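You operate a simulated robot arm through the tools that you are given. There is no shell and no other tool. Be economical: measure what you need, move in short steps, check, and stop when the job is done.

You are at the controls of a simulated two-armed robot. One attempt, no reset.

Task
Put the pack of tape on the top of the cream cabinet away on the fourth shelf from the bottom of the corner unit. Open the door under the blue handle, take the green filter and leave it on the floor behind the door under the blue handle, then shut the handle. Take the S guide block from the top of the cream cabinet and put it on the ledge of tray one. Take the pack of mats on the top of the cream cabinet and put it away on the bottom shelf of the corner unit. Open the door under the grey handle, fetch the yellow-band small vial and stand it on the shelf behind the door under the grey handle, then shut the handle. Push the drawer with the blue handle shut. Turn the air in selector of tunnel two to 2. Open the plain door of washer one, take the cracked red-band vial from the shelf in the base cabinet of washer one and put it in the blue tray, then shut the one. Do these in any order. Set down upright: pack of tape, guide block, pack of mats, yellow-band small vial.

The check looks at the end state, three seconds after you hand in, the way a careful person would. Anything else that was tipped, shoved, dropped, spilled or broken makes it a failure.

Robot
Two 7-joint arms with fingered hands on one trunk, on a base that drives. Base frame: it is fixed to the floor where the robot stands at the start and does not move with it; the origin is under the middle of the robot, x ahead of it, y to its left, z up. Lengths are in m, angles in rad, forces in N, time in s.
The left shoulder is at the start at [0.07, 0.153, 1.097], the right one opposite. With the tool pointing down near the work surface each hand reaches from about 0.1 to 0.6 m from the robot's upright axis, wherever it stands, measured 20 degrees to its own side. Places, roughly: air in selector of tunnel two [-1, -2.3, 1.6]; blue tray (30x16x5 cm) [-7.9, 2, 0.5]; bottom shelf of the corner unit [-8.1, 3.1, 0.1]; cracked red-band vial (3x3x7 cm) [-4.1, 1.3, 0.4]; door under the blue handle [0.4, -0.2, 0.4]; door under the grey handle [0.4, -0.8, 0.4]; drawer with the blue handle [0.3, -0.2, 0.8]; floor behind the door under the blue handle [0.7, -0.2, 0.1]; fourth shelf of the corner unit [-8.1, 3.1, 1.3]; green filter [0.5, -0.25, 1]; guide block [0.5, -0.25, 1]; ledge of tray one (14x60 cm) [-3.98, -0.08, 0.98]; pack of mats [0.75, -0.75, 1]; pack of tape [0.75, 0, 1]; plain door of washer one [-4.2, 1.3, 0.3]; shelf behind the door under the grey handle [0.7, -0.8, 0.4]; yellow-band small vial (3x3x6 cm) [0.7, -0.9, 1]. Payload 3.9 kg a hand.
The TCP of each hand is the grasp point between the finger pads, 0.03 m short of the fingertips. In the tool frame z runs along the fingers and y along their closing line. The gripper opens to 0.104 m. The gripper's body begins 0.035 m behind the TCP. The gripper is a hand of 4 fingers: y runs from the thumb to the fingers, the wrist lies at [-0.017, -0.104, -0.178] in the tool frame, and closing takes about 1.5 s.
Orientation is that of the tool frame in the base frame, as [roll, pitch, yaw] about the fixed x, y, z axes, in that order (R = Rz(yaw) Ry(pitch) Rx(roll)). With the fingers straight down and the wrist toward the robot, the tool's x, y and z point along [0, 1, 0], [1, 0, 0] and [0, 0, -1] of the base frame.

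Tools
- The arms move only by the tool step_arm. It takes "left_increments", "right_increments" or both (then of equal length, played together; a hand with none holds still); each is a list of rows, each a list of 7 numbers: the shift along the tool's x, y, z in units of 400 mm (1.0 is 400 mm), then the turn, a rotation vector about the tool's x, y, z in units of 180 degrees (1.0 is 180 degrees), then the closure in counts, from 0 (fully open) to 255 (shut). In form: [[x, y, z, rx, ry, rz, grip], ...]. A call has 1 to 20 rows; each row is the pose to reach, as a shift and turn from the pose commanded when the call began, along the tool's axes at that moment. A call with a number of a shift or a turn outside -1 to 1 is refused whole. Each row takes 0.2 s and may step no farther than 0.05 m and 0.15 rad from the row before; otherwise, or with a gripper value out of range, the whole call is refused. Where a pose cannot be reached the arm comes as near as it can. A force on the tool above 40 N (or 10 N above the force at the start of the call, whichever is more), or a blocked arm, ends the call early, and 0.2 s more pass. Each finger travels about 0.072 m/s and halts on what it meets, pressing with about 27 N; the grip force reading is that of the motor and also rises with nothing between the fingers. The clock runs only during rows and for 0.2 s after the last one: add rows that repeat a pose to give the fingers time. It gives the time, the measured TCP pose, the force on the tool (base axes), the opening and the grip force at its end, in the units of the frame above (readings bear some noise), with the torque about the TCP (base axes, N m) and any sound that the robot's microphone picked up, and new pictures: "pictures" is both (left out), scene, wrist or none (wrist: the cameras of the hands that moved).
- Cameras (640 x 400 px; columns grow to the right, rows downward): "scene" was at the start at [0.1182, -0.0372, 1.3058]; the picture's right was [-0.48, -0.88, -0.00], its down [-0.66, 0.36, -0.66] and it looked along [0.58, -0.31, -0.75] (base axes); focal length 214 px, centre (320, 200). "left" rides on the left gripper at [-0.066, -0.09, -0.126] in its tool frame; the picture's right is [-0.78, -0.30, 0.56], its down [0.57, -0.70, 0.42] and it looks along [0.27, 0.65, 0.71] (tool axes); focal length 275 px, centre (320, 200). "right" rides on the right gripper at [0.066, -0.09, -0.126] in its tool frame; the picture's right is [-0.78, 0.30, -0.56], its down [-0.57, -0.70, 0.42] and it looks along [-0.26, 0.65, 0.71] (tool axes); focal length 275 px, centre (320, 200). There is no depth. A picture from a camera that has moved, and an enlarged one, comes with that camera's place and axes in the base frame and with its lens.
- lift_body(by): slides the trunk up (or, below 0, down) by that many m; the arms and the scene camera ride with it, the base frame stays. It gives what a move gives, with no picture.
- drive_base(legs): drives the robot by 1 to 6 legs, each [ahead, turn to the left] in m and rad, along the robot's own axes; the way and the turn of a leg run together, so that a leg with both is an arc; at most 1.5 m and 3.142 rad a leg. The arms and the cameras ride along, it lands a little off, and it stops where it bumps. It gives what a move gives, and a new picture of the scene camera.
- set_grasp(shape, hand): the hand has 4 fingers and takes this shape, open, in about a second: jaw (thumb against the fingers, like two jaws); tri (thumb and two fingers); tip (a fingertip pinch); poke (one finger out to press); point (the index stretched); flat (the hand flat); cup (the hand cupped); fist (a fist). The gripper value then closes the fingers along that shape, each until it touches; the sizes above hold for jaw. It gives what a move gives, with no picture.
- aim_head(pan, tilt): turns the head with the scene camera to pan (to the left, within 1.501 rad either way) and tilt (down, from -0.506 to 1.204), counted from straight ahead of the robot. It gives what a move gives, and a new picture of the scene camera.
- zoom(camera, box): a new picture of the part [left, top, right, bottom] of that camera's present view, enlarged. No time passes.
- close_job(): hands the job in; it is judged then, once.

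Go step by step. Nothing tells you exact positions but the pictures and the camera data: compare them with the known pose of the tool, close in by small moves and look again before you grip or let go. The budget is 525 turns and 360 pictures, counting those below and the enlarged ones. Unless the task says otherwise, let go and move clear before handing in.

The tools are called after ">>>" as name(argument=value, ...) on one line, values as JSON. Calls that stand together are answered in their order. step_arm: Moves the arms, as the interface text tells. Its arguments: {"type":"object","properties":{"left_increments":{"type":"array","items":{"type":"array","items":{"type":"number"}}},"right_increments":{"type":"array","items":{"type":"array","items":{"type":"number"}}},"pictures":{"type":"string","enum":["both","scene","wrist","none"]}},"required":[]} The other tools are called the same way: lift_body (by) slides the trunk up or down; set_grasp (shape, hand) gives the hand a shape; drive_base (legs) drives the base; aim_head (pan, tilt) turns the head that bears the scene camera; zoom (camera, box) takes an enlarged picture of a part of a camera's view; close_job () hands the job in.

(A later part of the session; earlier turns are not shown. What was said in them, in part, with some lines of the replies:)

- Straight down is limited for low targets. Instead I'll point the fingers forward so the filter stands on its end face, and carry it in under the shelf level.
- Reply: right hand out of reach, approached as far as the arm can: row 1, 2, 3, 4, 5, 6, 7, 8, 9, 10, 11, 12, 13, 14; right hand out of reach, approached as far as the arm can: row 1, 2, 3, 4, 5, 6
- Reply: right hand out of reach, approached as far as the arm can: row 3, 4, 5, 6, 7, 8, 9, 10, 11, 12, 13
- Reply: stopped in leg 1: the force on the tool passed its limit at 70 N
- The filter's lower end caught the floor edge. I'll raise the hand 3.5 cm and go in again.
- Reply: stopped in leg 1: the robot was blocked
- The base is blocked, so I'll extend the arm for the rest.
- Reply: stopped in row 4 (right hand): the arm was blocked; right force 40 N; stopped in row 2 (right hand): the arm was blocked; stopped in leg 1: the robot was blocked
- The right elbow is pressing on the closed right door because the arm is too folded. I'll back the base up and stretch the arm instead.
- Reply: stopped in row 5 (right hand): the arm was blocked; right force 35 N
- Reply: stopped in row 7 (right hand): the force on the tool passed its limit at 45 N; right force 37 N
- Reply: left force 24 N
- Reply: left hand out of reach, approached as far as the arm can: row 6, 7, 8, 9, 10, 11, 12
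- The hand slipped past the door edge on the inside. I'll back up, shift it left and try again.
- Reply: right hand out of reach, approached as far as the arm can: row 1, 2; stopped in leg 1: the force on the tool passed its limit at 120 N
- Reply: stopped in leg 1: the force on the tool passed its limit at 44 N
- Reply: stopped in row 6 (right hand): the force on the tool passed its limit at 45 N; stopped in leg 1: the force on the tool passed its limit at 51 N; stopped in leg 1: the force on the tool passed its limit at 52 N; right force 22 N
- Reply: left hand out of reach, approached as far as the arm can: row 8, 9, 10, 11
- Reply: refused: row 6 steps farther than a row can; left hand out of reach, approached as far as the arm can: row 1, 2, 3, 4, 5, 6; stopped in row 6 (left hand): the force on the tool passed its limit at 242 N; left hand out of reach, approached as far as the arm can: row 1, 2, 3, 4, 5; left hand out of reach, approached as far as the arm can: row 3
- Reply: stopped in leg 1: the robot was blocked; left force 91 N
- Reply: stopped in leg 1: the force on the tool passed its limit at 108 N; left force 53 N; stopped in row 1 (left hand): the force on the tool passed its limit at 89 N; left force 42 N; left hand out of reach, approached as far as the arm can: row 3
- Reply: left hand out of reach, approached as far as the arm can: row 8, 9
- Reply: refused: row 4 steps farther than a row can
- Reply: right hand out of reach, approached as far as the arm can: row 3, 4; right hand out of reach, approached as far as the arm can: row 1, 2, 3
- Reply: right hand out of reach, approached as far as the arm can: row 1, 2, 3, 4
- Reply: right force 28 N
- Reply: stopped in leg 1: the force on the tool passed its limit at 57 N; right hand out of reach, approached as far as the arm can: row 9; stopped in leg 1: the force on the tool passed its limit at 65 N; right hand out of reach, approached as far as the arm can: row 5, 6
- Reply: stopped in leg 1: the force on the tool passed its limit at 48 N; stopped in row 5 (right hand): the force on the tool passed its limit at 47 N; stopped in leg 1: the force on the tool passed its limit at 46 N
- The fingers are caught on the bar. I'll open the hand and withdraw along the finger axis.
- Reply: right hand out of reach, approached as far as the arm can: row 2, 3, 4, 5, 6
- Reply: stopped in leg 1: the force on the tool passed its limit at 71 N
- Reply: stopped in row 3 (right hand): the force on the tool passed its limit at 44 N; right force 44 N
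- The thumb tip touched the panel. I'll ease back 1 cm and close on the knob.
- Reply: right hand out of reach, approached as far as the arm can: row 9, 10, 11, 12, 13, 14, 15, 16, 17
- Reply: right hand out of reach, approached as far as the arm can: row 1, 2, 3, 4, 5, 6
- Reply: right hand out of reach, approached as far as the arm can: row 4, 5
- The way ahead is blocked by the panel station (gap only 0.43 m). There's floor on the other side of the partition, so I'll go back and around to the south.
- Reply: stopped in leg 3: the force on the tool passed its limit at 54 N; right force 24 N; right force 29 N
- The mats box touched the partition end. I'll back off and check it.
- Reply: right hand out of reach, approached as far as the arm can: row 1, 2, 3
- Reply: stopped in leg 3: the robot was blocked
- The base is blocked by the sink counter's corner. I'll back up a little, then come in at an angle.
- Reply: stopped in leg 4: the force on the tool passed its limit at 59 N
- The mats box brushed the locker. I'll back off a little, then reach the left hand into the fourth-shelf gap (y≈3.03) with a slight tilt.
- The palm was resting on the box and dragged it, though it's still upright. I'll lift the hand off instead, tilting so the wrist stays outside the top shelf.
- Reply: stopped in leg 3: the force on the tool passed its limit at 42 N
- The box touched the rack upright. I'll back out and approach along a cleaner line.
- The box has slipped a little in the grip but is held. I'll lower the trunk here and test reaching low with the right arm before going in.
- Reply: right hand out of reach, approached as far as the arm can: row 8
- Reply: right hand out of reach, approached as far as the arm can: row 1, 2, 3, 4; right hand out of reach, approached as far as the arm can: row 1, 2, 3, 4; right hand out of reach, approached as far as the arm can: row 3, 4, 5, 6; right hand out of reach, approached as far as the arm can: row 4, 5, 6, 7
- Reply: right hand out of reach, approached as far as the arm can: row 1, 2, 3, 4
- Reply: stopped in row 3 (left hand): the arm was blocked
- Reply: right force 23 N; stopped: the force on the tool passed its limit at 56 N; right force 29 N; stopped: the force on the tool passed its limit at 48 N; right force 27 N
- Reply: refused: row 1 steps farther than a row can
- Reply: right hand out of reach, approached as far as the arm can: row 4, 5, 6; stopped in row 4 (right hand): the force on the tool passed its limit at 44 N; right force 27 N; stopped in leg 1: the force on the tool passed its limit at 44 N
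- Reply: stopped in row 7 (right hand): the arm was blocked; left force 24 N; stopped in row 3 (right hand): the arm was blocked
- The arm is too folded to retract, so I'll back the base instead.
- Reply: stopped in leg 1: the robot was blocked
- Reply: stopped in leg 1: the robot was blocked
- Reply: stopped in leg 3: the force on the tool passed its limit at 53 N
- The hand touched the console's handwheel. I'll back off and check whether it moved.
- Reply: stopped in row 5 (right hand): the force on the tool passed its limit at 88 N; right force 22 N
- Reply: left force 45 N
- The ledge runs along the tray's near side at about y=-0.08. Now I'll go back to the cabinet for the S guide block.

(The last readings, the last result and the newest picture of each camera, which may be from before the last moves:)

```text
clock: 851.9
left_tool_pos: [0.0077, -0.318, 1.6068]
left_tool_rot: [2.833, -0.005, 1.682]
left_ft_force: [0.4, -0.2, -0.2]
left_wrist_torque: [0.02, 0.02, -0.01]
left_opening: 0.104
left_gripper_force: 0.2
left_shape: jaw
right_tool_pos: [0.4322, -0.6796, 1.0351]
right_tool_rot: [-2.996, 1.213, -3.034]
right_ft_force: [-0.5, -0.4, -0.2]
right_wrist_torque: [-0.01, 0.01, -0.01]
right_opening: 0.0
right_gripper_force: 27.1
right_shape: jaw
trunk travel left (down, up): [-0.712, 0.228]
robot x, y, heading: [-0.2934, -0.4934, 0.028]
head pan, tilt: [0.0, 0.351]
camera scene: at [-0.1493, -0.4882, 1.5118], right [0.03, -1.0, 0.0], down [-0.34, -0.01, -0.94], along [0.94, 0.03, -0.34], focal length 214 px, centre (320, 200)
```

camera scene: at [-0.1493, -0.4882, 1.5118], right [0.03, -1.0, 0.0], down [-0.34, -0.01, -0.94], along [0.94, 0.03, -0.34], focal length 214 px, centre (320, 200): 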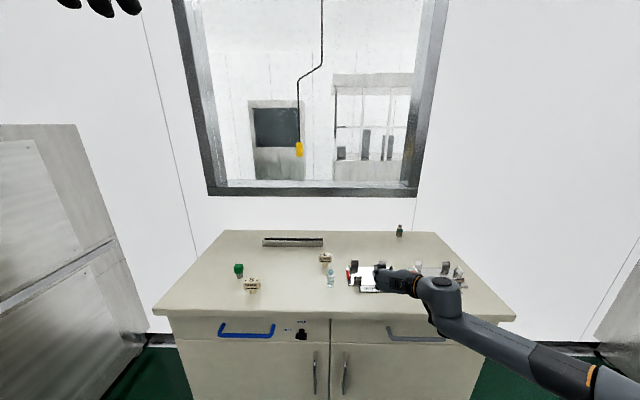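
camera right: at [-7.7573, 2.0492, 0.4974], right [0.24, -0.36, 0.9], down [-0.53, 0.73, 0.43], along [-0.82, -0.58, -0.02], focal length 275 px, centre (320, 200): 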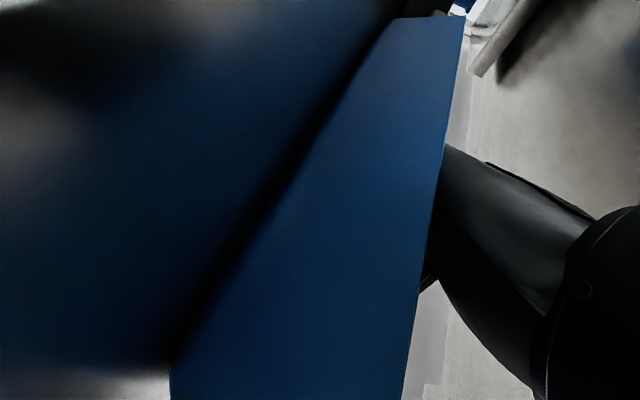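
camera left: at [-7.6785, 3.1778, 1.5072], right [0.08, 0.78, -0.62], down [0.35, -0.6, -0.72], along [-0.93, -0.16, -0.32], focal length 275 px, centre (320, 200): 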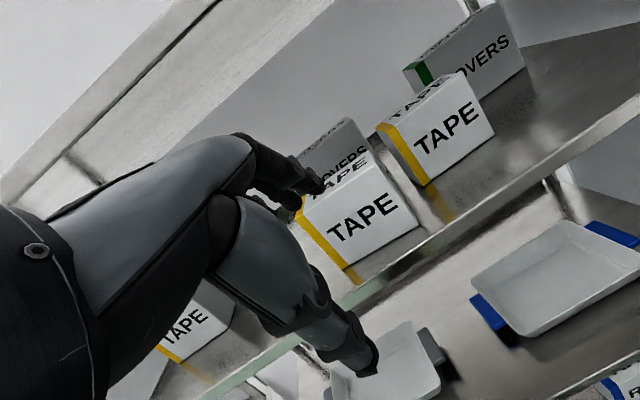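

I'm back in front of the cabinet with the S guide at about (0.49, -0.21). I'll raise the right hand clear and bring the left hand down into a vertical pose.

>>> step_arm(left_increments=[[0.025, 0.0085, 0.095, 0.01, 0, 0, 0], [0.05, 0.017, 0.19, 0.02, 0, 0, 0], [0.075, 0.0255, 0.284, 0.03, 0, 0, 0], [0.1, 0.034, 0.379, 0.04, 0, 0, 0], [0.125, 0.0425, 0.474, 0.05, 0, 0, 0], [0.15, 0.051, 0.5685, 0.06, 0, 0, 0], [0.175, 0.0595, 0.663, 0.07, 0, 0, 0], [0.2, 0.068, 0.758, 0.08, 0, 0, 0], [0.225, 0.0765, 0.853, 0.09, 0, 0, 0], [0.25, 0.085, 0.9475, 0.098, 0, 0, 0]], right_increments=[[-0.05, 0, -0.02, 0, 0, 0, 255], [-0.1, 0, -0.04, 0, 0, 0, 255], [-0.15, 0, -0.06, 0, 0, 0, 255], [-0.2, 0, -0.08, 0, 0, 0, 255], [-0.25, 0, -0.1, 0, 0, 0, 255], [-0.3, 0, -0.12, 0, 0, 0, 255], [-0.35, 0, -0.16, 0, 0, 0, 255], [-0.4, 0, -0.2, 0, 0, 0, 255], [-0.4, 0, -0.25, 0, 0, 0, 255], [-0.4, 0, -0.3, 0, 0, 0, 255]], pictures="none")

>>> drive_base(legs=[[0.24, 0]])

>>> zoom(camera="left", box=[0, 0, 640, 400])

```text
clock: 854.1
left_tool_pos: [0.1445, -0.2002, 1.257]
left_tool_rot: [3.14, -0.004, 1.681]
left_ft_force: [0.6, 0.5, 0.4]
left_wrist_torque: [0.02, -0.03, 0.01]
left_opening: 0.1039
left_gripper_force: 0.2
left_shape: jaw
right_tool_pos: [0.377, -0.6682, 1.2273]
right_tool_rot: [-2.997, 1.213, -3.035]
right_ft_force: [-0.1, 0.5, 0.2]
right_wrist_torque: [0.01, -0.01, -0.01]
right_opening: 0.0
right_gripper_force: 26.7
right_shape: jaw
trunk travel left (down, up): [-0.712, 0.228]
robot x, y, heading: [-0.2919, -0.4925, 0.026]
head pan, tilt: [0.0, 0.351]
```

```text
clock: 855.9
left_tool_pos: [0.3837, -0.194, 1.2598]
left_tool_rot: [3.14, -0.004, 1.679]
left_ft_force: [0.4, 0.0, 0.0]
left_wrist_torque: [0.01, 0.02, 0.02]
left_opening: 0.1041
left_gripper_force: 0.0
left_shape: jaw
right_tool_pos: [0.617, -0.664, 1.2269]
right_tool_rot: [-2.996, 1.214, -3.034]
right_ft_force: [-0.4, 0.2, 0.2]
right_wrist_torque: [0.0, 0.02, -0.02]
right_opening: 0.0
right_gripper_force: 27.0
right_shape: jaw
trunk travel left (down, up): [-0.712, 0.228]
robot x, y, heading: [-0.0501, -0.4837, 0.032]
head pan, tilt: [0.0, 0.351]
camera scene: at [0.0904, -0.4818, 1.512], right [0.03, -1.0, 0.0], down [-0.34, -0.01, -0.94], along [0.94, 0.03, -0.34], focal length 214 px, centre (320, 200)
```

scene: 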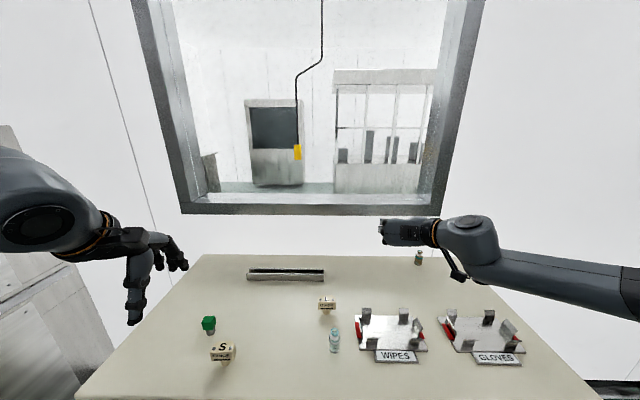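

```text
1.00 times, centred on (320, 200) of left (not enlarged: the box is as wide or as high as the picture)
camera zoom: at [0.3015, -0.2696, 1.3832], right [-0.21, -0.8, -0.56], down [-0.76, 0.49, -0.42], along [0.62, 0.34, -0.71], focal length 275 px, centre (320, 200)
```

zoom: 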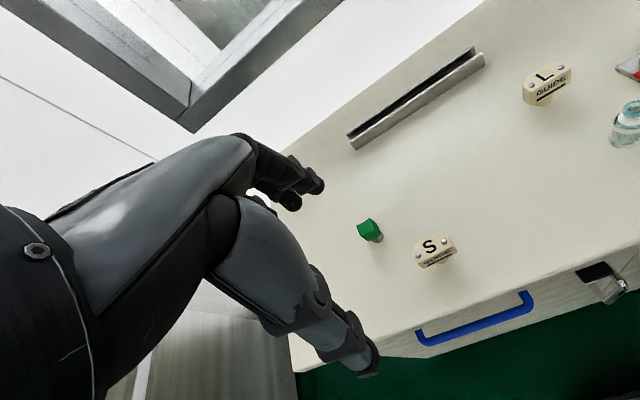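

The S guide's top is at (0.463, -0.225, z 0.981). Moving the left hand over it and down.

>>> step_arm(left_increments=[[-0.05, 0.09, 0.05, 0, 0, 0, 0], [-0.098, 0.188, 0.1, 0, 0, 0, 0], [-0.098, 0.188, 0.2, 0, 0, 0, 0], [-0.098, 0.188, 0.3, 0, 0, 0, 0], [-0.098, 0.188, 0.4, 0, 0, 0, 0], [-0.098, 0.188, 0.5, 0, 0, 0, 0], [-0.098, 0.188, 0.55, 0, 0, 0, 0]], pictures="wrist")

```text
clock: 857.5
left_tool_pos: [0.4654, -0.2227, 1.0383]
left_tool_rot: [3.139, -0.003, 1.681]
left_ft_force: [0.6, 0.2, 0.2]
left_wrist_torque: [0.01, 0.01, -0.03]
left_opening: 0.1041
left_gripper_force: 0.1
left_shape: jaw
right_tool_pos: [0.619, -0.6619, 1.2271]
right_tool_rot: [-2.997, 1.212, -3.035]
right_ft_force: [0.2, -0.8, -1.2]
right_wrist_torque: [-0.01, -0.05, 0.01]
right_opening: 0.0
right_gripper_force: 26.8
right_shape: jaw
trunk travel left (down, up): [-0.712, 0.228]
robot x, y, heading: [-0.0479, -0.4848, 0.028]
head pan, tilt: [0.0, 0.351]
camera left: at [0.3831, -0.299, 1.1627], right [-0.21, -0.8, -0.56], down [-0.76, 0.49, -0.42], along [0.62, 0.34, -0.71], focal length 275 px, centre (320, 200)
```

left: 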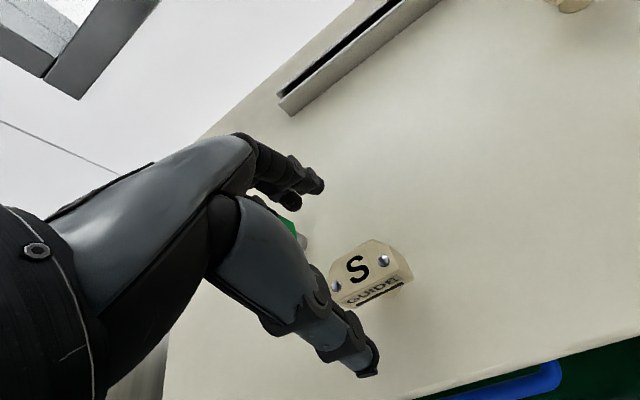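

>>> step_arm(left_increments=[[-0.013, -0.01, 0.06, 0, 0, 0, 0], [-0.013, -0.01, 0.12, 0, 0, 0, 0], [-0.013, -0.01, 0.18, 0, 0, 0, 0], [-0.013, -0.01, 0.18, 0, 0, 0, 80], [-0.013, -0.01, 0.18, 0, 0, 0, 140], [-0.013, -0.01, 0.18, 0, 0, 0, 200], [-0.013, -0.01, 0.18, 0, 0, 0, 255], [-0.013, -0.01, 0.18, 0, 0, 0, 255], [-0.013, -0.01, 0.18, 0, 0, 0, 255], [-0.013, -0.01, 0.18, 0, 0, 0, 255]], pictures="wrist")

```text
clock: 859.7
left_tool_pos: [0.4611, -0.229, 0.9646]
left_tool_rot: [3.139, -0.003, 1.68]
left_ft_force: [0.6, 0.4, -0.6]
left_wrist_torque: [-0.02, 0.01, 0.01]
left_opening: 0.0164
left_gripper_force: 26.9
left_shape: jaw
right_tool_pos: [0.618, -0.6632, 1.2268]
right_tool_rot: [-2.993, 1.213, -3.033]
right_ft_force: [-0.1, 0.2, -0.2]
right_wrist_torque: [-0.01, 0.0, 0.03]
right_opening: 0.0004
right_gripper_force: 27.3
right_shape: jaw
trunk travel left (down, up): [-0.712, 0.228]
robot x, y, heading: [-0.0491, -0.4869, 0.03]
head pan, tilt: [0.0, 0.351]
camera left: at [0.3798, -0.3049, 1.0904], right [-0.21, -0.8, -0.56], down [-0.76, 0.49, -0.42], along [0.62, 0.34, -0.71], focal length 275 px, centre (320, 200)
```

left: 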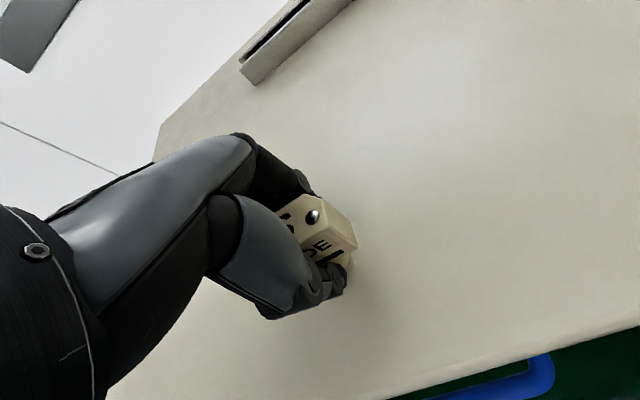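

Gripped. Lifting and backing out.

>>> step_arm(left_increments=[[0, 0, -0.06, 0, 0, 0, 255], [0, 0, -0.14, 0, 0, 0, 255], [0, 0, -0.22, 0, 0, 0, 255], [0, -0.04, -0.3, 0, 0, 0, 255], [0, -0.1, -0.38, 0, 0, 0, 255], [0, -0.18, -0.42, 0, 0, 0, 255]], pictures="wrist")

>>> drive_base(legs=[[-0.35, 0], [0, -2.1], [1.25, 0], [0, -1.07]])

```text
clock: 861.1
left_tool_pos: [0.3869, -0.2386, 1.1337]
left_tool_rot: [3.139, -0.006, 1.679]
left_ft_force: [-0.8, -0.6, -0.1]
left_wrist_torque: [0.02, -0.01, 0.04]
left_opening: 0.0162
left_gripper_force: 27.7
left_shape: jaw
right_tool_pos: [0.6163, -0.6615, 1.2285]
right_tool_rot: [-3.007, 1.215, -3.042]
right_ft_force: [-0.1, -0.6, -0.1]
right_wrist_torque: [0.01, 0.01, 0.01]
right_opening: 0.0001
right_gripper_force: 27.1
right_shape: jaw
trunk travel left (down, up): [-0.712, 0.228]
robot x, y, heading: [-0.0502, -0.4822, 0.028]
head pan, tilt: [0.0, 0.351]
camera left: at [0.305, -0.3153, 1.2585], right [-0.21, -0.8, -0.56], down [-0.76, 0.49, -0.42], along [0.62, 0.34, -0.71], focal length 275 px, centre (320, 200)
```

left: 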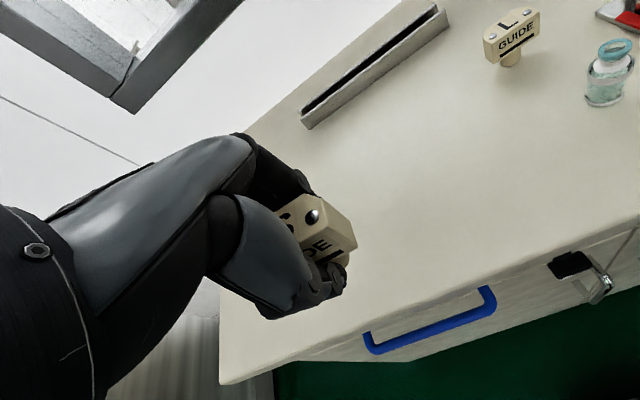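

```text
clock: 877.0
left_tool_pos: [-1.4467, -1.8192, 1.1312]
left_tool_rot: [3.14, -0.004, -1.49]
left_ft_force: [0.8, -0.1, -0.6]
left_wrist_torque: [0.01, 0.01, -0.02]
left_opening: 0.0161
left_gripper_force: 26.9
left_shape: jaw
right_tool_pos: [-1.6637, -1.3883, 1.2268]
right_tool_rot: [-2.998, 1.212, 0.077]
right_ft_force: [0.4, -0.2, 0.7]
right_wrist_torque: [0.0, 0.03, -0.04]
right_opening: 0.0
right_gripper_force: 26.6
right_shape: jaw
trunk travel left (down, up): [-0.712, 0.228]
robot x, y, heading: [-1.0, -1.5861, 3.141]
head pan, tilt: [0.0, 0.351]
camera scene: at [-1.1448, -1.5844, 1.5117], right [0.0, 1.0, 0.0], down [0.34, 0.0, -0.94], along [-0.94, 0.0, -0.34], focal length 214 px, centre (320, 200)
```

scene: 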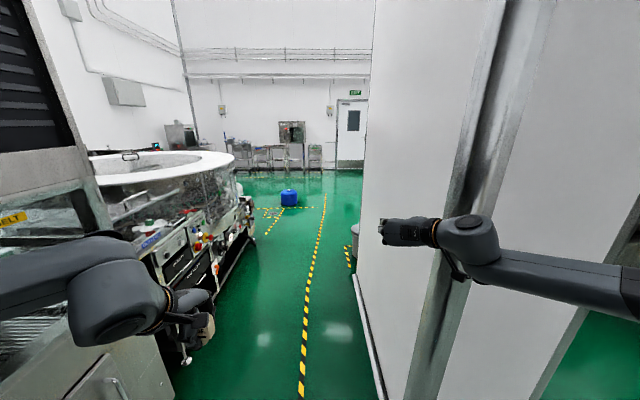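

>>> drive_base(legs=[[0, 0.07], [1.5, 0], [1.5, 0], [0.1, 0], [0, -1.64], [0.8, 0]])

>>> aim_head(pan=0.0, tilt=0.6)

```text
clock: 880.4
left_tool_pos: [-1.8098, -1.9719, 1.1025]
left_tool_rot: [-3.093, -0.279, -1.352]
left_ft_force: [1.4, 0.9, -0.4]
left_wrist_torque: [0.0, 0.13, -0.04]
left_opening: 0.0159
left_gripper_force: 26.7
left_shape: jaw
right_tool_pos: [-2.0265, -1.5269, 1.1613]
right_tool_rot: [3.14, 1.084, 0.166]
right_ft_force: [1.2, 0.9, 2.1]
right_wrist_torque: [0.0, -0.02, 0.0]
right_opening: 0.0
right_gripper_force: 26.6
right_shape: jaw
trunk travel left (down, up): [-0.712, 0.228]
robot x, y, heading: [-1.3744, -1.6113, -3.083]
head pan, tilt: [0.0, 0.351]
stopped in leg 2: the robot was blocked; the commanded pose is now the measured one
camera scene: at [-1.4269, -1.6321, 1.5242], right [-0.06, 1.0, 0.01], down [0.28, 0.03, -0.96], along [-0.96, -0.05, -0.29], focal length 214 px, centre (320, 200)
```

scene: 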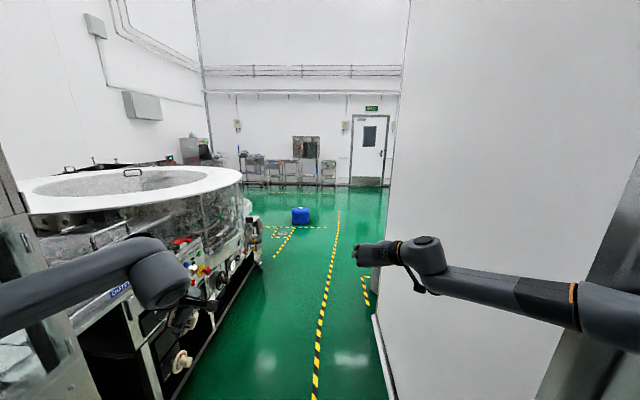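

```text
clock: 881.2
left_tool_pos: [-1.8401, -1.9533, 1.1009]
left_tool_rot: [-3.099, -0.133, -1.361]
left_ft_force: [-0.4, 0.5, -0.3]
left_wrist_torque: [-0.06, 0.01, 0.02]
left_opening: 0.0158
left_gripper_force: 26.8
left_shape: jaw
right_tool_pos: [-2.0817, -1.513, 1.1753]
right_tool_rot: [-3.052, 1.12, 0.173]
right_ft_force: [0.8, -1.0, 0.6]
right_wrist_torque: [0.03, -0.03, -0.01]
right_opening: 0.0001
right_gripper_force: 27.5
right_shape: jaw
trunk travel left (down, up): [-0.712, 0.228]
robot x, y, heading: [-1.3762, -1.6062, -3.069]
head pan, tilt: [0.0, 0.6]
camera scene: at [-1.5091, -1.6904, 1.4934], right [-0.07, 1.0, 0.05], down [0.56, 0.08, -0.83], along [-0.83, -0.03, -0.56], focal length 214 px, centre (320, 200)
```

scene: 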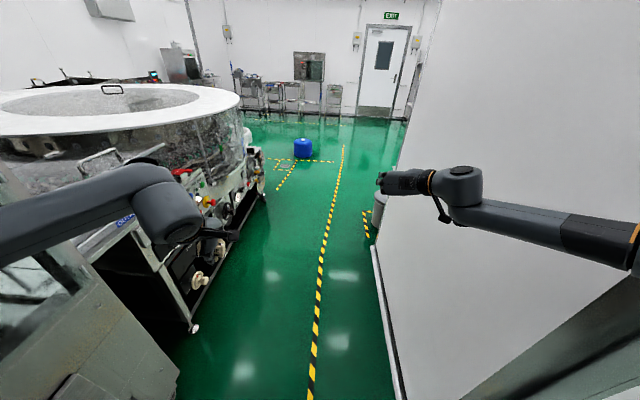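

The right elbow brushed the partition. I'll back off and take a line further from it.

>>> drive_base(legs=[[-0.3, 0]])

>>> drive_base(legs=[[0, 0.5], [0.4, 0], [0, -0.57]])

```text
clock: 881.9
left_tool_pos: [-1.8643, -1.8946, 1.1308]
left_tool_rot: [3.044, -0.192, -1.339]
left_ft_force: [-0.9, -0.1, 0.8]
left_wrist_torque: [-0.06, -0.11, 0.04]
left_opening: 0.016
left_gripper_force: 27.2
left_shape: jaw
right_tool_pos: [-2.0929, -1.4329, 1.1882]
right_tool_rot: [3.067, 1.188, 0.035]
right_ft_force: [1.3, 1.7, 0.5]
right_wrist_torque: [-0.06, -0.06, 0.15]
right_opening: 0.0
right_gripper_force: 27.2
right_shape: jaw
trunk travel left (down, up): [-0.712, 0.228]
robot x, y, heading: [-1.3749, -1.6125, -3.063]
head pan, tilt: [0.0, 0.6]
stopped in leg 1: the robot was blocked; the commanded pose is now the measured one
camera scene: at [-1.513, -1.7285, 1.4918], right [-0.08, 0.99, 0.07], down [0.56, 0.11, -0.82], along [-0.82, -0.03, -0.57], focal length 214 px, centre (320, 200)
```

scene: 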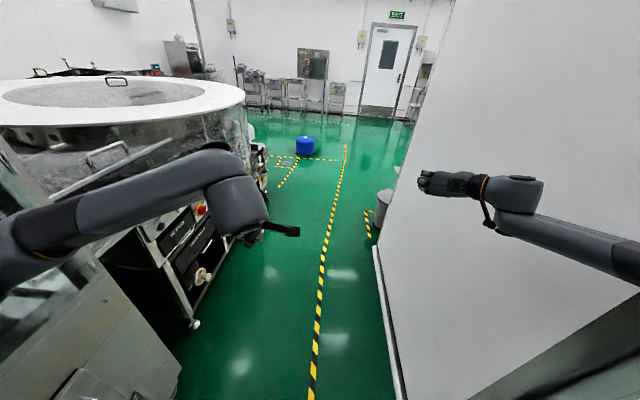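

```text
clock: 882.6
left_tool_pos: [-1.8829, -1.8909, 1.1693]
left_tool_rot: [2.846, -0.343, -1.046]
left_ft_force: [1.8, 2.9, 0.7]
left_wrist_torque: [-0.14, 0.11, 0.0]
left_opening: 0.0156
left_gripper_force: 27.0
left_shape: jaw
right_tool_pos: [-2.0962, -1.3708, 1.147]
right_tool_rot: [2.74, 1.175, -0.252]
right_ft_force: [0.4, -1.9, 3.4]
right_wrist_torque: [0.09, -0.14, -0.11]
right_opening: 0.0
right_gripper_force: 27.4
right_shape: jaw
trunk travel left (down, up): [-0.712, 0.228]
robot x, y, heading: [-1.3856, -1.6147, -2.968]
head pan, tilt: [0.0, 0.6]
stopped in leg 1: the robot was blocked; the commanded pose is now the measured one
camera scene: at [-1.4902, -1.7599, 1.4939], right [-0.17, 0.98, 0.09], down [0.54, 0.17, -0.83], along [-0.83, -0.09, -0.56], focal length 214 px, centre (320, 200)
```

scene: 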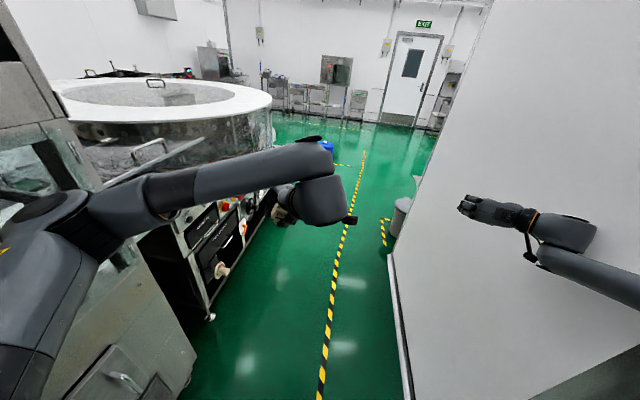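

The robot is leaning because the right arm is pressing on the partition. I'll draw the right hand inward to release it.

>>> step_arm(right_increments=[[0, 0.06, 0, 0, 0, 0, 255], [0, 0.12, 0, 0, 0, 0, 255], [0, 0.2, 0, 0, 0, 0, 255], [0, 0.28, 0, 0, 0, 0, 255]], pictures="none")

>>> aim_head(pan=-1.2, tilt=0.4)

```text
clock: 883.0
left_tool_pos: [-1.9159, -1.8584, 1.182]
left_tool_rot: [2.763, -0.402, -0.962]
left_ft_force: [-2.0, -0.9, -1.9]
left_wrist_torque: [0.02, -0.11, 0.05]
left_opening: 0.0156
left_gripper_force: 26.7
left_shape: jaw
right_tool_pos: [-2.0936, -1.3872, 1.0708]
right_tool_rot: [2.613, 1.033, -0.284]
right_ft_force: [-3.5, 10.2, 3.0]
right_wrist_torque: [-0.45, -0.17, 0.73]
right_opening: 0.0
right_gripper_force: 27.2
right_shape: jaw
trunk travel left (down, up): [-0.712, 0.228]
robot x, y, heading: [-1.3956, -1.6121, -2.921]
head pan, tilt: [0.0, 0.6]
stopped in row 1 (left hand): the arm was blocked; the commanded pose is now the measured one
```

```text
clock: 884.4
left_tool_pos: [-1.918, -1.8526, 1.1751]
left_tool_rot: [2.784, -0.417, -0.99]
left_ft_force: [-0.5, 0.0, 0.2]
left_wrist_torque: [-0.04, -0.03, 0.02]
left_opening: 0.0155
left_gripper_force: 27.1
left_shape: jaw
right_tool_pos: [-2.0894, -1.3913, 1.067]
right_tool_rot: [2.628, 1.01, -0.254]
right_ft_force: [0.8, 0.4, 0.4]
right_wrist_torque: [0.03, -0.04, -0.04]
right_opening: 0.0
right_gripper_force: 26.7
right_shape: jaw
trunk travel left (down, up): [-0.712, 0.228]
robot x, y, heading: [-1.3942, -1.6188, -2.858]
head pan, tilt: [-1.201, 0.4]
camera scene: at [-1.4766, -1.678, 1.5171], right [0.79, 0.61, 0.04], down [0.22, -0.23, -0.95], along [-0.57, 0.76, -0.32], focal length 214 px, centre (320, 200)
```

scene: 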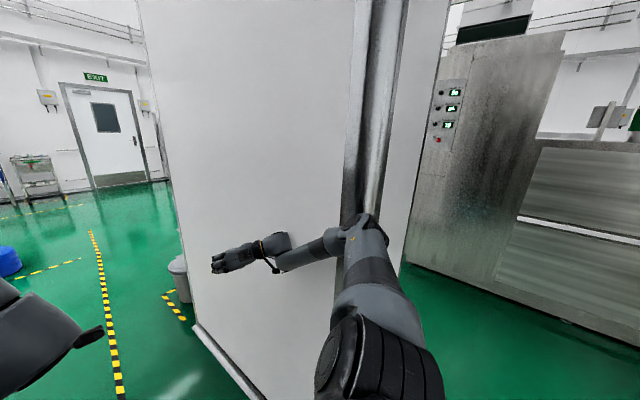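

>>> drive_base(legs=[[0, 0.2]])

```text
clock: 885.1
left_tool_pos: [-1.9328, -1.7528, 1.1974]
left_tool_rot: [2.63, -0.525, -0.983]
left_ft_force: [-0.7, -5.1, 0.0]
left_wrist_torque: [0.3, -0.03, -0.14]
left_opening: 0.0157
left_gripper_force: 26.5
left_shape: jaw
right_tool_pos: [-2.0437, -1.4303, 0.9918]
right_tool_rot: [2.334, 0.749, -0.275]
right_ft_force: [0.2, 0.3, 1.6]
right_wrist_torque: [0.09, -0.05, 0.03]
right_opening: 0.0001
right_gripper_force: 27.2
right_shape: jaw
trunk travel left (down, up): [-0.712, 0.228]
robot x, y, heading: [-1.3984, -1.6225, -2.787]
head pan, tilt: [-1.201, 0.4]
stopped in leg 1: the robot was blocked; the commanded pose is now the measured one
```

>>> aim_head(pan=1.2, tilt=0.5)

```text
clock: 887.3
left_tool_pos: [-1.9407, -1.7406, 1.1773]
left_tool_rot: [2.683, -0.536, -0.977]
left_ft_force: [0.4, -0.1, -0.1]
left_wrist_torque: [-0.02, -0.02, 0.0]
left_opening: 0.0158
left_gripper_force: 27.2
left_shape: jaw
right_tool_pos: [-2.0634, -1.4281, 0.986]
right_tool_rot: [2.282, 0.778, -0.296]
right_ft_force: [0.2, -1.1, -0.1]
right_wrist_torque: [-0.01, -0.02, 0.0]
right_opening: 0.0
right_gripper_force: 27.3
right_shape: jaw
trunk travel left (down, up): [-0.712, 0.228]
robot x, y, heading: [-1.396, -1.6186, -2.758]
head pan, tilt: [1.201, 0.499]
```

>>> zoom(camera="scene", box=[0, 0, 640, 400])

```text
refused: no pictures are left
```

Pictures are used up, so I'll continue on poses and forces alone. First, free the robot with a small reverse.

>>> drive_base(legs=[[-0.1, 0]])

```text
clock: 888.0
left_tool_pos: [-1.9622, -1.6821, 1.1662]
left_tool_rot: [2.647, -0.607, -0.959]
left_ft_force: [0.8, -1.3, -0.7]
left_wrist_torque: [0.08, 0.0, -0.06]
left_opening: 0.0159
left_gripper_force: 26.9
left_shape: jaw
right_tool_pos: [-2.04, -1.4411, 0.9344]
right_tool_rot: [2.082, 0.618, -0.291]
right_ft_force: [-0.5, -3.2, 0.0]
right_wrist_torque: [0.05, 0.01, -0.01]
right_opening: 0.0
right_gripper_force: 27.2
right_shape: jaw
trunk travel left (down, up): [-0.712, 0.228]
robot x, y, heading: [-1.3882, -1.6202, -2.721]
head pan, tilt: [1.201, 0.499]
stopped in leg 1: the robot was blocked; the commanded pose is now the measured one
```

>>> aim_head(pan=0.0, tilt=0.5)

>>> aim_head(pan=0.3, tilt=0.5)

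```text
clock: 889.4
left_tool_pos: [-1.9606, -1.6674, 1.1588]
left_tool_rot: [2.666, -0.609, -0.974]
left_ft_force: [0.0, -0.3, -1.0]
left_wrist_torque: [-0.04, 0.03, -0.02]
left_opening: 0.0155
left_gripper_force: 26.8
left_shape: jaw
right_tool_pos: [-2.0535, -1.4388, 0.9241]
right_tool_rot: [2.112, 0.627, -0.299]
right_ft_force: [0.4, -0.4, 0.3]
right_wrist_torque: [0.0, 0.03, 0.02]
right_opening: 0.0
right_gripper_force: 27.5
right_shape: jaw
trunk travel left (down, up): [-0.712, 0.228]
robot x, y, heading: [-1.3869, -1.6158, -2.695]
head pan, tilt: [0.0, 0.499]
```

```text
clock: 890.2
left_tool_pos: [-1.9607, -1.6696, 1.1566]
left_tool_rot: [2.664, -0.608, -0.974]
left_ft_force: [1.2, -0.1, -1.1]
left_wrist_torque: [-0.01, 0.02, -0.01]
left_opening: 0.0157
left_gripper_force: 27.2
left_shape: jaw
right_tool_pos: [-2.053, -1.4389, 0.9246]
right_tool_rot: [2.113, 0.629, -0.3]
right_ft_force: [-0.6, 0.1, -0.4]
right_wrist_torque: [-0.02, 0.01, 0.01]
right_opening: 0.0
right_gripper_force: 27.0
right_shape: jaw
trunk travel left (down, up): [-0.712, 0.228]
robot x, y, heading: [-1.3853, -1.6203, -2.692]
head pan, tilt: [0.3, 0.499]
```

>>> drive_base(legs=[[0.08, 0]])

```text
clock: 890.9
left_tool_pos: [-1.9346, -1.669, 1.1653]
left_tool_rot: [2.638, -0.597, -0.948]
left_ft_force: [0.3, 0.4, -0.2]
left_wrist_torque: [-0.02, 0.01, -0.03]
left_opening: 0.0157
left_gripper_force: 27.2
left_shape: jaw
right_tool_pos: [-2.0242, -1.4409, 0.9383]
right_tool_rot: [2.046, 0.643, -0.324]
right_ft_force: [-0.8, 0.2, 0.9]
right_wrist_torque: [0.03, 0.0, 0.01]
right_opening: 0.0001
right_gripper_force: 27.4
right_shape: jaw
trunk travel left (down, up): [-0.712, 0.228]
robot x, y, heading: [-1.3932, -1.6192, -2.659]
head pan, tilt: [0.3, 0.499]
stopped in leg 1: the robot was blocked; the commanded pose is now the measured one
```

>>> step_arm(right_increments=[[-0.05, 0, 0.08, 0, 0, 0, 255], [-0.1, 0, 0.16, 0, 0, 0, 255], [-0.15, 0, 0.24, 0, 0, 0, 255], [-0.2, 0.01, 0.32, 0, 0, 0, 255], [-0.22, 0.016, 0.39, 0, 0, 0, 255]], pictures="none")

```text
clock: 892.0
left_tool_pos: [-1.9184, -1.6315, 1.1779]
left_tool_rot: [2.596, -0.612, -0.922]
left_ft_force: [0.1, 0.9, -1.3]
left_wrist_torque: [-0.04, 0.0, 0.01]
left_opening: 0.0155
left_gripper_force: 26.9
left_shape: jaw
right_tool_pos: [-2.1415, -1.5019, 0.9469]
right_tool_rot: [2.024, 0.647, -0.34]
right_ft_force: [0.5, 1.6, 0.2]
right_wrist_torque: [0.0, 0.02, 0.01]
right_opening: 0.0005
right_gripper_force: 26.8
right_shape: jaw
right hand out of reach, approached as far as the arm can: row 4, 5
trunk travel left (down, up): [-0.712, 0.228]
robot x, y, heading: [-1.3897, -1.6158, -2.669]
head pan, tilt: [0.3, 0.499]
no pictures are left
```

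>>> drive_base(legs=[[0.1, 0]])

```text
clock: 893.2
left_tool_pos: [-2.004, -1.6797, 1.1804]
left_tool_rot: [2.589, -0.612, -0.917]
left_ft_force: [-0.4, 1.4, 3.9]
left_wrist_torque: [0.1, -0.08, 0.03]
left_opening: 0.0158
left_gripper_force: 27.2
left_shape: jaw
right_tool_pos: [-2.2278, -1.5479, 0.9496]
right_tool_rot: [2.025, 0.651, -0.342]
right_ft_force: [-0.3, 1.1, -0.3]
right_wrist_torque: [-0.02, 0.0, -0.02]
right_opening: 0.0001
right_gripper_force: 27.2
right_shape: jaw
trunk travel left (down, up): [-0.712, 0.228]
robot x, y, heading: [-1.4775, -1.6656, -2.671]
head pan, tilt: [0.3, 0.499]
```

Freed. I'll drive on a bit, then move the left hand back to its own side.

>>> drive_base(legs=[[0.15, 0]])

>>> step_arm(left_increments=[[0.08, -0.014, 0.06, 0, 0, 0, 255], [0.165, -0.028, 0.12, 0, 0, 0, 255], [0.247, -0.042, 0.178, 0, 0, 0, 255], [0.33, -0.055, 0.237, 0, 0, 0, 255], [0.41, -0.07, 0.3, 0, 0, 0, 255], [0.494, -0.083, 0.356, 0, 0, 0, 255]], pictures="none")

```text
clock: 894.6
left_tool_pos: [-2.1399, -1.7523, 1.1777]
left_tool_rot: [2.596, -0.612, -0.921]
left_ft_force: [-0.4, 0.0, -0.3]
left_wrist_torque: [-0.01, 0.03, -0.02]
left_opening: 0.0158
left_gripper_force: 26.8
left_shape: jaw
right_tool_pos: [-2.364, -1.6174, 0.9472]
right_tool_rot: [2.031, 0.649, -0.339]
right_ft_force: [-0.9, 0.1, 0.0]
right_wrist_torque: [0.01, -0.02, -0.01]
right_opening: 0.0
right_gripper_force: 26.9
right_shape: jaw
trunk travel left (down, up): [-0.712, 0.228]
robot x, y, heading: [-1.6115, -1.7314, -2.67]
head pan, tilt: [0.3, 0.499]
```

```text
clock: 896.0
left_tool_pos: [-2.0303, -1.9736, 1.1762]
left_tool_rot: [2.598, -0.611, -0.919]
left_ft_force: [-0.4, 0.7, 0.0]
left_wrist_torque: [0.01, 0.0, -0.03]
left_opening: 0.0159
left_gripper_force: 26.5
left_shape: jaw
right_tool_pos: [-2.3643, -1.62, 0.9478]
right_tool_rot: [2.033, 0.649, -0.337]
right_ft_force: [0.7, -0.7, 1.4]
right_wrist_torque: [0.04, 0.02, -0.03]
right_opening: 0.0001
right_gripper_force: 27.3
right_shape: jaw
trunk travel left (down, up): [-0.712, 0.228]
robot x, y, heading: [-1.6154, -1.7315, -2.668]
head pan, tilt: [0.3, 0.499]
no pictures are left
```

>>> drive_base(legs=[[0.22, 0]])

>>> drive_base(legs=[[0, -0.45]])

```text
clock: 897.6
left_tool_pos: [-2.2253, -2.071, 1.1774]
left_tool_rot: [2.598, -0.611, -0.921]
left_ft_force: [0.0, 0.5, -0.7]
left_wrist_torque: [0.03, -0.03, 0.01]
left_opening: 0.0158
left_gripper_force: 27.1
left_shape: jaw
right_tool_pos: [-2.5587, -1.719, 0.9473]
right_tool_rot: [2.03, 0.648, -0.336]
right_ft_force: [0.7, -0.1, -0.8]
right_wrist_torque: [0.04, 0.0, 0.03]
right_opening: 0.0
right_gripper_force: 27.1
right_shape: jaw
trunk travel left (down, up): [-0.712, 0.228]
robot x, y, heading: [-1.8057, -1.8298, -2.671]
head pan, tilt: [0.3, 0.499]
```

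```text
clock: 899.4
left_tool_pos: [-2.2908, -1.8671, 1.1766]
left_tool_rot: [2.599, -0.609, -1.372]
left_ft_force: [0.9, 0.4, -0.8]
left_wrist_torque: [-0.01, 0.01, -0.02]
left_opening: 0.0157
left_gripper_force: 25.8
left_shape: jaw
right_tool_pos: [-2.439, -1.4068, 0.9447]
right_tool_rot: [2.033, 0.646, -0.779]
right_ft_force: [0.0, -1.4, -0.7]
right_wrist_torque: [0.0, 0.01, 0.0]
right_opening: 0.0002
right_gripper_force: 27.0
right_shape: jaw
trunk travel left (down, up): [-0.712, 0.228]
robot x, y, heading: [-1.8051, -1.8285, -3.112]
head pan, tilt: [0.3, 0.499]
```

I'm clear of the partition. I'll re-level the left hand (vertical, holding the guide) and pull the right hand up and back.

>>> step_arm(left_increments=[[0.0375, -0.013, 0.0125, 0.0142, -0.0283, 0.013, 255], [0.075, -0.026, 0.025, 0.0284, -0.0566, 0.026, 255], [0.1125, -0.039, 0.0375, 0.0426, -0.0849, 0.039, 255], [0.15, -0.0525, 0.05, 0.0568, -0.1132, 0.052, 255], [0.1875, -0.0656, 0.0625, 0.0709, -0.1414, 0.0651, 255], [0.225, -0.079, 0.075, 0.0851, -0.1697, 0.0781, 255], [0.2625, -0.092, 0.0875, 0.0993, -0.198, 0.0911, 255], [0.3, -0.105, 0.1, 0.1135, -0.2263, 0.1041, 255], [0.3, -0.105, 0.1, 0.1135, -0.2263, 0.1041, 255]], right_increments=[[-0.022, 0.07, -0.085, 0, 0, 0, 255], [-0.044, 0.14, -0.17, 0, 0, 0, 255], [-0.066, 0.21, -0.256, 0, 0, 0, 255], [-0.088, 0.28, -0.34, 0, 0, 0, 255], [-0.11, 0.35, -0.427, 0, 0, 0, 255], [-0.132, 0.42, -0.51, 0, 0, 0, 255], [-0.154, 0.49, -0.6, 0, 0, 0, 255], [-0.176, 0.561, -0.6835, 0, 0, 0, 255], [-0.176, 0.561, -0.6835, 0, 0, 0, 255]], pictures="none")

```text
clock: 901.4
left_tool_pos: [-2.2484, -1.9915, 1.2006]
left_tool_rot: [-3.141, 0.0, -1.893]
left_ft_force: [0.5, 0.1, -1.6]
left_wrist_torque: [0.0, -0.01, 0.0]
left_opening: 0.0155
left_gripper_force: 26.9
left_shape: jaw
right_tool_pos: [-2.2339, -1.3993, 1.2474]
right_tool_rot: [2.031, 0.648, -0.785]
right_ft_force: [0.0, -0.7, 0.5]
right_wrist_torque: [0.0, 0.02, 0.03]
right_opening: 0.0002
right_gripper_force: 26.8
right_shape: jaw
trunk travel left (down, up): [-0.712, 0.228]
robot x, y, heading: [-1.8042, -1.8346, -3.115]
head pan, tilt: [0.3, 0.499]
no pictures are left
```

The left hand is vertical again. Driving along the corridor towards tray one.

>>> drive_base(legs=[[1.5, 0], [1.3, 0], [0, -1.918]])

```text
clock: 919.5
left_tool_pos: [-4.595, -1.4353, 1.2004]
left_tool_rot: [-3.14, -0.004, 2.475]
left_ft_force: [-0.1, 0.5, -1.6]
left_wrist_torque: [-0.01, -0.02, 0.01]
left_opening: 0.0158
left_gripper_force: 26.9
left_shape: jaw
right_tool_pos: [-4.0418, -1.6483, 1.2456]
right_tool_rot: [2.028, 0.648, -2.699]
right_ft_force: [1.4, 1.3, -0.1]
right_wrist_torque: [-0.04, -0.02, 0.0]
right_opening: 0.0001
right_gripper_force: 26.9
right_shape: jaw
trunk travel left (down, up): [-0.712, 0.228]
robot x, y, heading: [-4.598, -1.9051, 1.254]
head pan, tilt: [0.3, 0.499]
```

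>>> drive_base(legs=[[1.1, 0]])

>>> step_arm(left_increments=[[-0.1, 0, -0.02, 0, 0, 0, 255], [-0.2, 0.0, -0.04, 0, 0, 0, 255], [-0.3, 0.0, -0.05, 0, 0, 0, 255], [-0.34, 0.0, -0.05, 0, 0, 0, 255]], pictures="none")

```text
clock: 925.1
left_tool_pos: [-4.2517, -0.3807, 1.2006]
left_tool_rot: [-3.141, -0.004, 2.481]
left_ft_force: [-0.2, 0.8, -1.0]
left_wrist_torque: [0.0, 0.0, 0.01]
left_opening: 0.0157
left_gripper_force: 27.0
left_shape: jaw
right_tool_pos: [-3.6992, -0.5896, 1.246]
right_tool_rot: [2.027, 0.647, -2.696]
right_ft_force: [-0.5, -0.1, 0.1]
right_wrist_torque: [0.03, -0.03, 0.01]
right_opening: 0.0
right_gripper_force: 27.0
right_shape: jaw
trunk travel left (down, up): [-0.712, 0.228]
robot x, y, heading: [-4.2494, -0.849, 1.256]
head pan, tilt: [0.3, 0.499]
```

```text
clock: 926.1
left_tool_pos: [-4.1439, -0.4654, 1.2199]
left_tool_rot: [-3.141, -0.007, 2.481]
left_ft_force: [-1.0, 0.5, -0.4]
left_wrist_torque: [-0.02, 0.0, 0.0]
left_opening: 0.0156
left_gripper_force: 27.7
left_shape: jaw
right_tool_pos: [-3.6975, -0.5893, 1.2446]
right_tool_rot: [2.027, 0.646, -2.694]
right_ft_force: [0.2, 0.4, -0.6]
right_wrist_torque: [0.04, -0.01, 0.01]
right_opening: 0.0
right_gripper_force: 27.4
right_shape: jaw
trunk travel left (down, up): [-0.712, 0.228]
robot x, y, heading: [-4.2506, -0.8512, 1.256]
head pan, tilt: [0.3, 0.499]
no pictures are left
```

>>> drive_base(legs=[[0.24, 0]])

```text
clock: 927.9
left_tool_pos: [-4.0716, -0.2378, 1.2185]
left_tool_rot: [3.141, -0.007, 2.482]
left_ft_force: [-0.2, -0.1, -1.1]
left_wrist_torque: [0.01, -0.02, -0.01]
left_opening: 0.0156
left_gripper_force: 27.5
left_shape: jaw
right_tool_pos: [-3.6256, -0.3607, 1.2453]
right_tool_rot: [2.027, 0.646, -2.692]
right_ft_force: [-0.7, -0.5, 0.0]
right_wrist_torque: [0.03, 0.0, -0.02]
right_opening: 0.0
right_gripper_force: 27.0
right_shape: jaw
trunk travel left (down, up): [-0.712, 0.228]
robot x, y, heading: [-4.1749, -0.6243, 1.263]
head pan, tilt: [0.3, 0.499]
```

>>> step_arm(left_increments=[[0.0185, 0.0823, 0, 0, 0, 0, 255], [0.037, 0.1646, 0, 0, 0, 0, 255], [0.0555, 0.2469, 0, 0, 0, 0, 255], [0.074, 0.3292, 0, 0, 0, 0, 255], [0.0925, 0.4115, 0, 0, 0, 0, 255], [0.0925, 0.4115, 0, 0, 0, 0, 255]], pictures="none")

```text
clock: 929.3
left_tool_pos: [-4.001, -0.0834, 1.2199]
left_tool_rot: [-3.141, -0.005, 2.482]
left_ft_force: [-0.1, 0.0, -1.4]
left_wrist_torque: [-0.01, 0.02, 0.0]
left_opening: 0.0153
left_gripper_force: 27.5
left_shape: jaw
right_tool_pos: [-3.6248, -0.362, 1.2456]
right_tool_rot: [2.028, 0.647, -2.693]
right_ft_force: [0.0, -0.4, 0.8]
right_wrist_torque: [-0.02, 0.03, -0.02]
right_opening: 0.0
right_gripper_force: 26.9
right_shape: jaw
trunk travel left (down, up): [-0.712, 0.228]
robot x, y, heading: [-4.178, -0.6213, 1.259]
head pan, tilt: [0.3, 0.499]
no pictures are left
```

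Over the ledge centre. Lowering, with force as the guide.

>>> step_arm(left_increments=[[0, 0, 0.08, 0, 0, 0, 255], [0, 0, 0.16, 0, 0, 0, 255], [0, 0, 0.24, 0, 0, 0, 255], [0, 0, 0.32, 0, 0, 0, 255], [0, 0, 0.4, 0, 0, 0, 255]], pictures="none")

>>> step_arm(left_increments=[[0, 0, 0.015, 0, 0, 0, 255], [0, 0, 0.03, 0, 0, 0, 255], [0, 0, 0.045, 0, 0, 0, 255], [0, 0, 0.06, 0, 0, 0, 255]], pictures="none")

```text
clock: 930.5
left_tool_pos: [-3.9999, -0.0836, 1.0588]
left_tool_rot: [3.141, -0.004, 2.482]
left_ft_force: [0.2, 0.5, -0.6]
left_wrist_torque: [0.05, 0.02, -0.01]
left_opening: 0.0156
left_gripper_force: 27.2
left_shape: jaw
right_tool_pos: [-3.6245, -0.3609, 1.2467]
right_tool_rot: [2.028, 0.644, -2.693]
right_ft_force: [-0.6, 0.3, 1.0]
right_wrist_torque: [0.02, 0.0, 0.01]
right_opening: 0.0
right_gripper_force: 27.1
right_shape: jaw
trunk travel left (down, up): [-0.712, 0.228]
robot x, y, heading: [-4.1767, -0.6246, 1.262]
head pan, tilt: [0.3, 0.499]
no pictures are left
```

```text
clock: 931.5
left_tool_pos: [-4.001, -0.0832, 1.0353]
left_tool_rot: [3.141, -0.004, 2.483]
left_ft_force: [0.4, 0.1, -0.8]
left_wrist_torque: [0.0, 0.0, 0.01]
left_opening: 0.0158
left_gripper_force: 27.2
left_shape: jaw
right_tool_pos: [-3.625, -0.3602, 1.2446]
right_tool_rot: [2.028, 0.644, -2.692]
right_ft_force: [-0.2, 0.2, 0.7]
right_wrist_torque: [-0.01, 0.01, -0.01]
right_opening: 0.0
right_gripper_force: 27.4
right_shape: jaw
trunk travel left (down, up): [-0.712, 0.228]
robot x, y, heading: [-4.1737, -0.6221, 1.258]
head pan, tilt: [0.3, 0.499]
no pictures are left
```

>>> step_arm(left_increments=[[0, 0, 0.01, 0, 0, 0, 255], [0, 0, 0.02, 0, 0, 0, 255]], pictures="none")

>>> step_arm(left_increments=[[0, 0, 0.008, 0, 0, 0, 255], [0, 0, 0.016, 0, 0, 0, 255]], pictures="none")

```text
clock: 932.1
left_tool_pos: [-3.9999, -0.0838, 1.0269]
left_tool_rot: [-3.141, -0.005, 2.48]
left_ft_force: [0.8, -1.2, -0.8]
left_wrist_torque: [0.0, 0.03, -0.03]
left_opening: 0.0158
left_gripper_force: 27.0
left_shape: jaw
right_tool_pos: [-3.6261, -0.3607, 1.2454]
right_tool_rot: [2.027, 0.645, -2.692]
right_ft_force: [-0.6, 0.3, 0.1]
right_wrist_torque: [-0.03, 0.0, 0.0]
right_opening: 0.0
right_gripper_force: 27.1
right_shape: jaw
trunk travel left (down, up): [-0.712, 0.228]
robot x, y, heading: [-4.179, -0.6249, 1.256]
head pan, tilt: [0.3, 0.499]
no pictures are left
```

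```text
clock: 932.7
left_tool_pos: [-4.0001, -0.0831, 1.0198]
left_tool_rot: [-3.141, -0.007, 2.482]
left_ft_force: [0.1, 0.9, -0.5]
left_wrist_torque: [0.0, 0.02, 0.0]
left_opening: 0.0155
left_gripper_force: 27.2
left_shape: jaw
right_tool_pos: [-3.6259, -0.3607, 1.246]
right_tool_rot: [2.026, 0.646, -2.695]
right_ft_force: [-0.1, 1.0, 0.3]
right_wrist_torque: [-0.01, 0.01, -0.02]
right_opening: 0.0
right_gripper_force: 27.1
right_shape: jaw
trunk travel left (down, up): [-0.712, 0.228]
robot x, y, heading: [-4.1766, -0.6226, 1.255]
head pan, tilt: [0.3, 0.499]
no pictures are left
```

>>> step_arm(left_increments=[[0, 0, 0.008, 0, 0, 0, 255], [0, 0, 0.016, 0, 0, 0, 255]], pictures="none")

>>> step_arm(left_increments=[[0, 0, 0.008, 0, 0, 0, 255], [0, 0, 0.016, 0, 0, 0, 255]], pictures="none")

```text
clock: 933.3
left_tool_pos: [-4.0012, -0.0836, 1.0155]
left_tool_rot: [3.14, -0.005, 2.483]
left_ft_force: [1.2, 0.2, 2.2]
left_wrist_torque: [0.02, -0.06, 0.03]
left_opening: 0.0156
left_gripper_force: 26.6
left_shape: jaw
right_tool_pos: [-3.6261, -0.362, 1.2455]
right_tool_rot: [2.027, 0.646, -2.693]
right_ft_force: [0.9, 0.5, 0.3]
right_wrist_torque: [0.0, 0.02, 0.02]
right_opening: 0.0
right_gripper_force: 26.9
right_shape: jaw
trunk travel left (down, up): [-0.712, 0.228]
robot x, y, heading: [-4.1762, -0.6203, 1.257]
head pan, tilt: [0.3, 0.499]
no pictures are left
```

```text
clock: 933.9
left_tool_pos: [-4.001, -0.0842, 1.0126]
left_tool_rot: [3.134, -0.004, 2.483]
left_ft_force: [-1.4, 3.3, 24.4]
left_wrist_torque: [0.32, -0.2, 0.03]
left_opening: 0.0166
left_gripper_force: 27.0
left_shape: jaw
right_tool_pos: [-3.6273, -0.3645, 1.2473]
right_tool_rot: [2.026, 0.648, -2.695]
right_ft_force: [-0.3, -0.3, 0.5]
right_wrist_torque: [0.0, 0.01, 0.0]
right_opening: 0.0001
right_gripper_force: 27.2
right_shape: jaw
trunk travel left (down, up): [-0.712, 0.228]
robot x, y, heading: [-4.1764, -0.6229, 1.264]
head pan, tilt: [0.3, 0.499]
no pictures are left
```

Contact at exactly the expected ledge height (TCP 1.016). I'll ease off, release slowly, and rise straight up.

>>> step_arm(left_increments=[[0, 0, -0.008, 0, 0, 0, 255], [0, 0, -0.008, 0, 0, 0, 230], [0, 0, -0.008, 0, 0, 0, 205], [0, 0, -0.008, 0, 0, 0, 180], [0, 0, -0.008, 0, 0, 0, 150], [0, 0, -0.008, 0, 0, 0, 120], [0, 0, -0.008, 0, 0, 0, 90], [0, 0, -0.008, 0, 0, 0, 60], [0, 0, -0.008, 0, 0, 0, 30], [0, 0, -0.008, 0, 0, 0, 0], [0, 0, -0.008, 0, 0, 0, 0], [0, 0, -0.008, 0, 0, 0, 0]], pictures="none")

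>>> step_arm(left_increments=[[0, 0, -0.03, 0, 0, 0, 0], [0, 0, -0.07, 0, 0, 0, 0], [0, 0, -0.12, 0, 0, 0, 0], [0, 0, -0.2, 0, 0, 0, 0], [0, 0, -0.28, 0, 0, 0, 0], [0, 0, -0.36, 0, 0, 0, 0], [0, 0, -0.45, 0, 0, 0, 0]], pictures="none")

```text
clock: 936.5
left_tool_pos: [-4.0021, -0.0842, 1.0114]
left_tool_rot: [-3.141, -0.005, 2.483]
left_ft_force: [-1.6, -6.0, -0.6]
left_wrist_torque: [-0.04, -0.01, 0.1]
left_opening: 0.1036
left_gripper_force: 0.1
left_shape: jaw
right_tool_pos: [-3.6269, -0.3618, 1.245]
right_tool_rot: [2.029, 0.648, -2.692]
right_ft_force: [0.6, -0.1, 0.0]
right_wrist_torque: [-0.01, -0.02, 0.01]
right_opening: 0.0002
right_gripper_force: 27.4
right_shape: jaw
trunk travel left (down, up): [-0.712, 0.228]
robot x, y, heading: [-4.1761, -0.621, 1.256]
head pan, tilt: [0.3, 0.499]
no pictures are left
```

```text
clock: 938.1
left_tool_pos: [-4.0003, -0.0841, 1.1913]
left_tool_rot: [3.141, -0.005, 2.484]
left_ft_force: [0.2, 0.3, -0.2]
left_wrist_torque: [-0.01, 0.01, 0.0]
left_opening: 0.1039
left_gripper_force: 0.1
left_shape: jaw
right_tool_pos: [-3.626, -0.3615, 1.2459]
right_tool_rot: [2.026, 0.645, -2.694]
right_ft_force: [0.7, 0.6, 0.1]
right_wrist_torque: [0.04, 0.01, 0.03]
right_opening: 0.0001
right_gripper_force: 27.0
right_shape: jaw
trunk travel left (down, up): [-0.712, 0.228]
robot x, y, heading: [-4.1773, -0.6207, 1.263]
head pan, tilt: [0.3, 0.499]
no pictures are left
```

Released and clear. Backing away from the ledge.

>>> drive_base(legs=[[-0.6, 0]])

```text
clock: 941.5
left_tool_pos: [-4.1801, -0.648, 1.1902]
left_tool_rot: [-3.139, -0.005, 2.479]
left_ft_force: [-0.7, 0.4, -0.2]
left_wrist_torque: [-0.02, 0.02, 0.01]
left_opening: 0.1035
left_gripper_force: 0.1
left_shape: jaw
right_tool_pos: [-3.8061, -0.9255, 1.2445]
right_tool_rot: [2.026, 0.645, -2.699]
right_ft_force: [0.5, -0.4, 0.0]
right_wrist_torque: [0.01, 0.01, 0.0]
right_opening: 0.0
right_gripper_force: 27.3
right_shape: jaw
trunk travel left (down, up): [-0.712, 0.228]
robot x, y, heading: [-4.3578, -1.1836, 1.256]
head pan, tilt: [0.3, 0.499]
```

All the jobs on the list are done as far as I can check, and the hands are empty and clear. The last one, the S guide, went onto tray one's ledge without pictures, by pose and contact force only. Handing in.

>>> close_job()

```text
The job is handed in.
```

I handed the job in with every item on the list done, but I couldn't see the last one: the pictures ran out before I set the S guide block on tray one's ledge. I placed it by position and contact force. It met the ledge at the expected height, and as the hand opened a finger brushed something with about 6 N. I have not seen that it is standing upright.

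I checked these by picture when I did them:
- **Drawer with the blue handle:** pushed shut.
- **Green filter:** standing on one of its end faces on the floor behind the door under the blue handle, door shut.
- **Yellow-band small vial:** upright on the shelf behind the door under the grey handle, door shut.
- **Air-in selector of tunnel two:** turned from 1 to 2.
- **Pack of tape:** upright on the fourth shelf of the corner unit.
- **Pack of mats:** upright on the bottom shelf of the corner unit.
- **Cracked red-band vial:** standing in the blue tray, plain door of washer one shut.

Some things were bumped along the way:
- **Handwheel on washer one's console:** the hand hit it at 53 N. Its mark still points straight up, so it does not look turned.
- **Packs in transit:** the mats knocked the partition, the locker and the rack.
- **Partition, while I carried the guide block:** an arm jammed against it, and the robot leaned and the hand holding the block tilted before I freed it. The block may have shifted in the grip. I did not inspect the partition afterwards.
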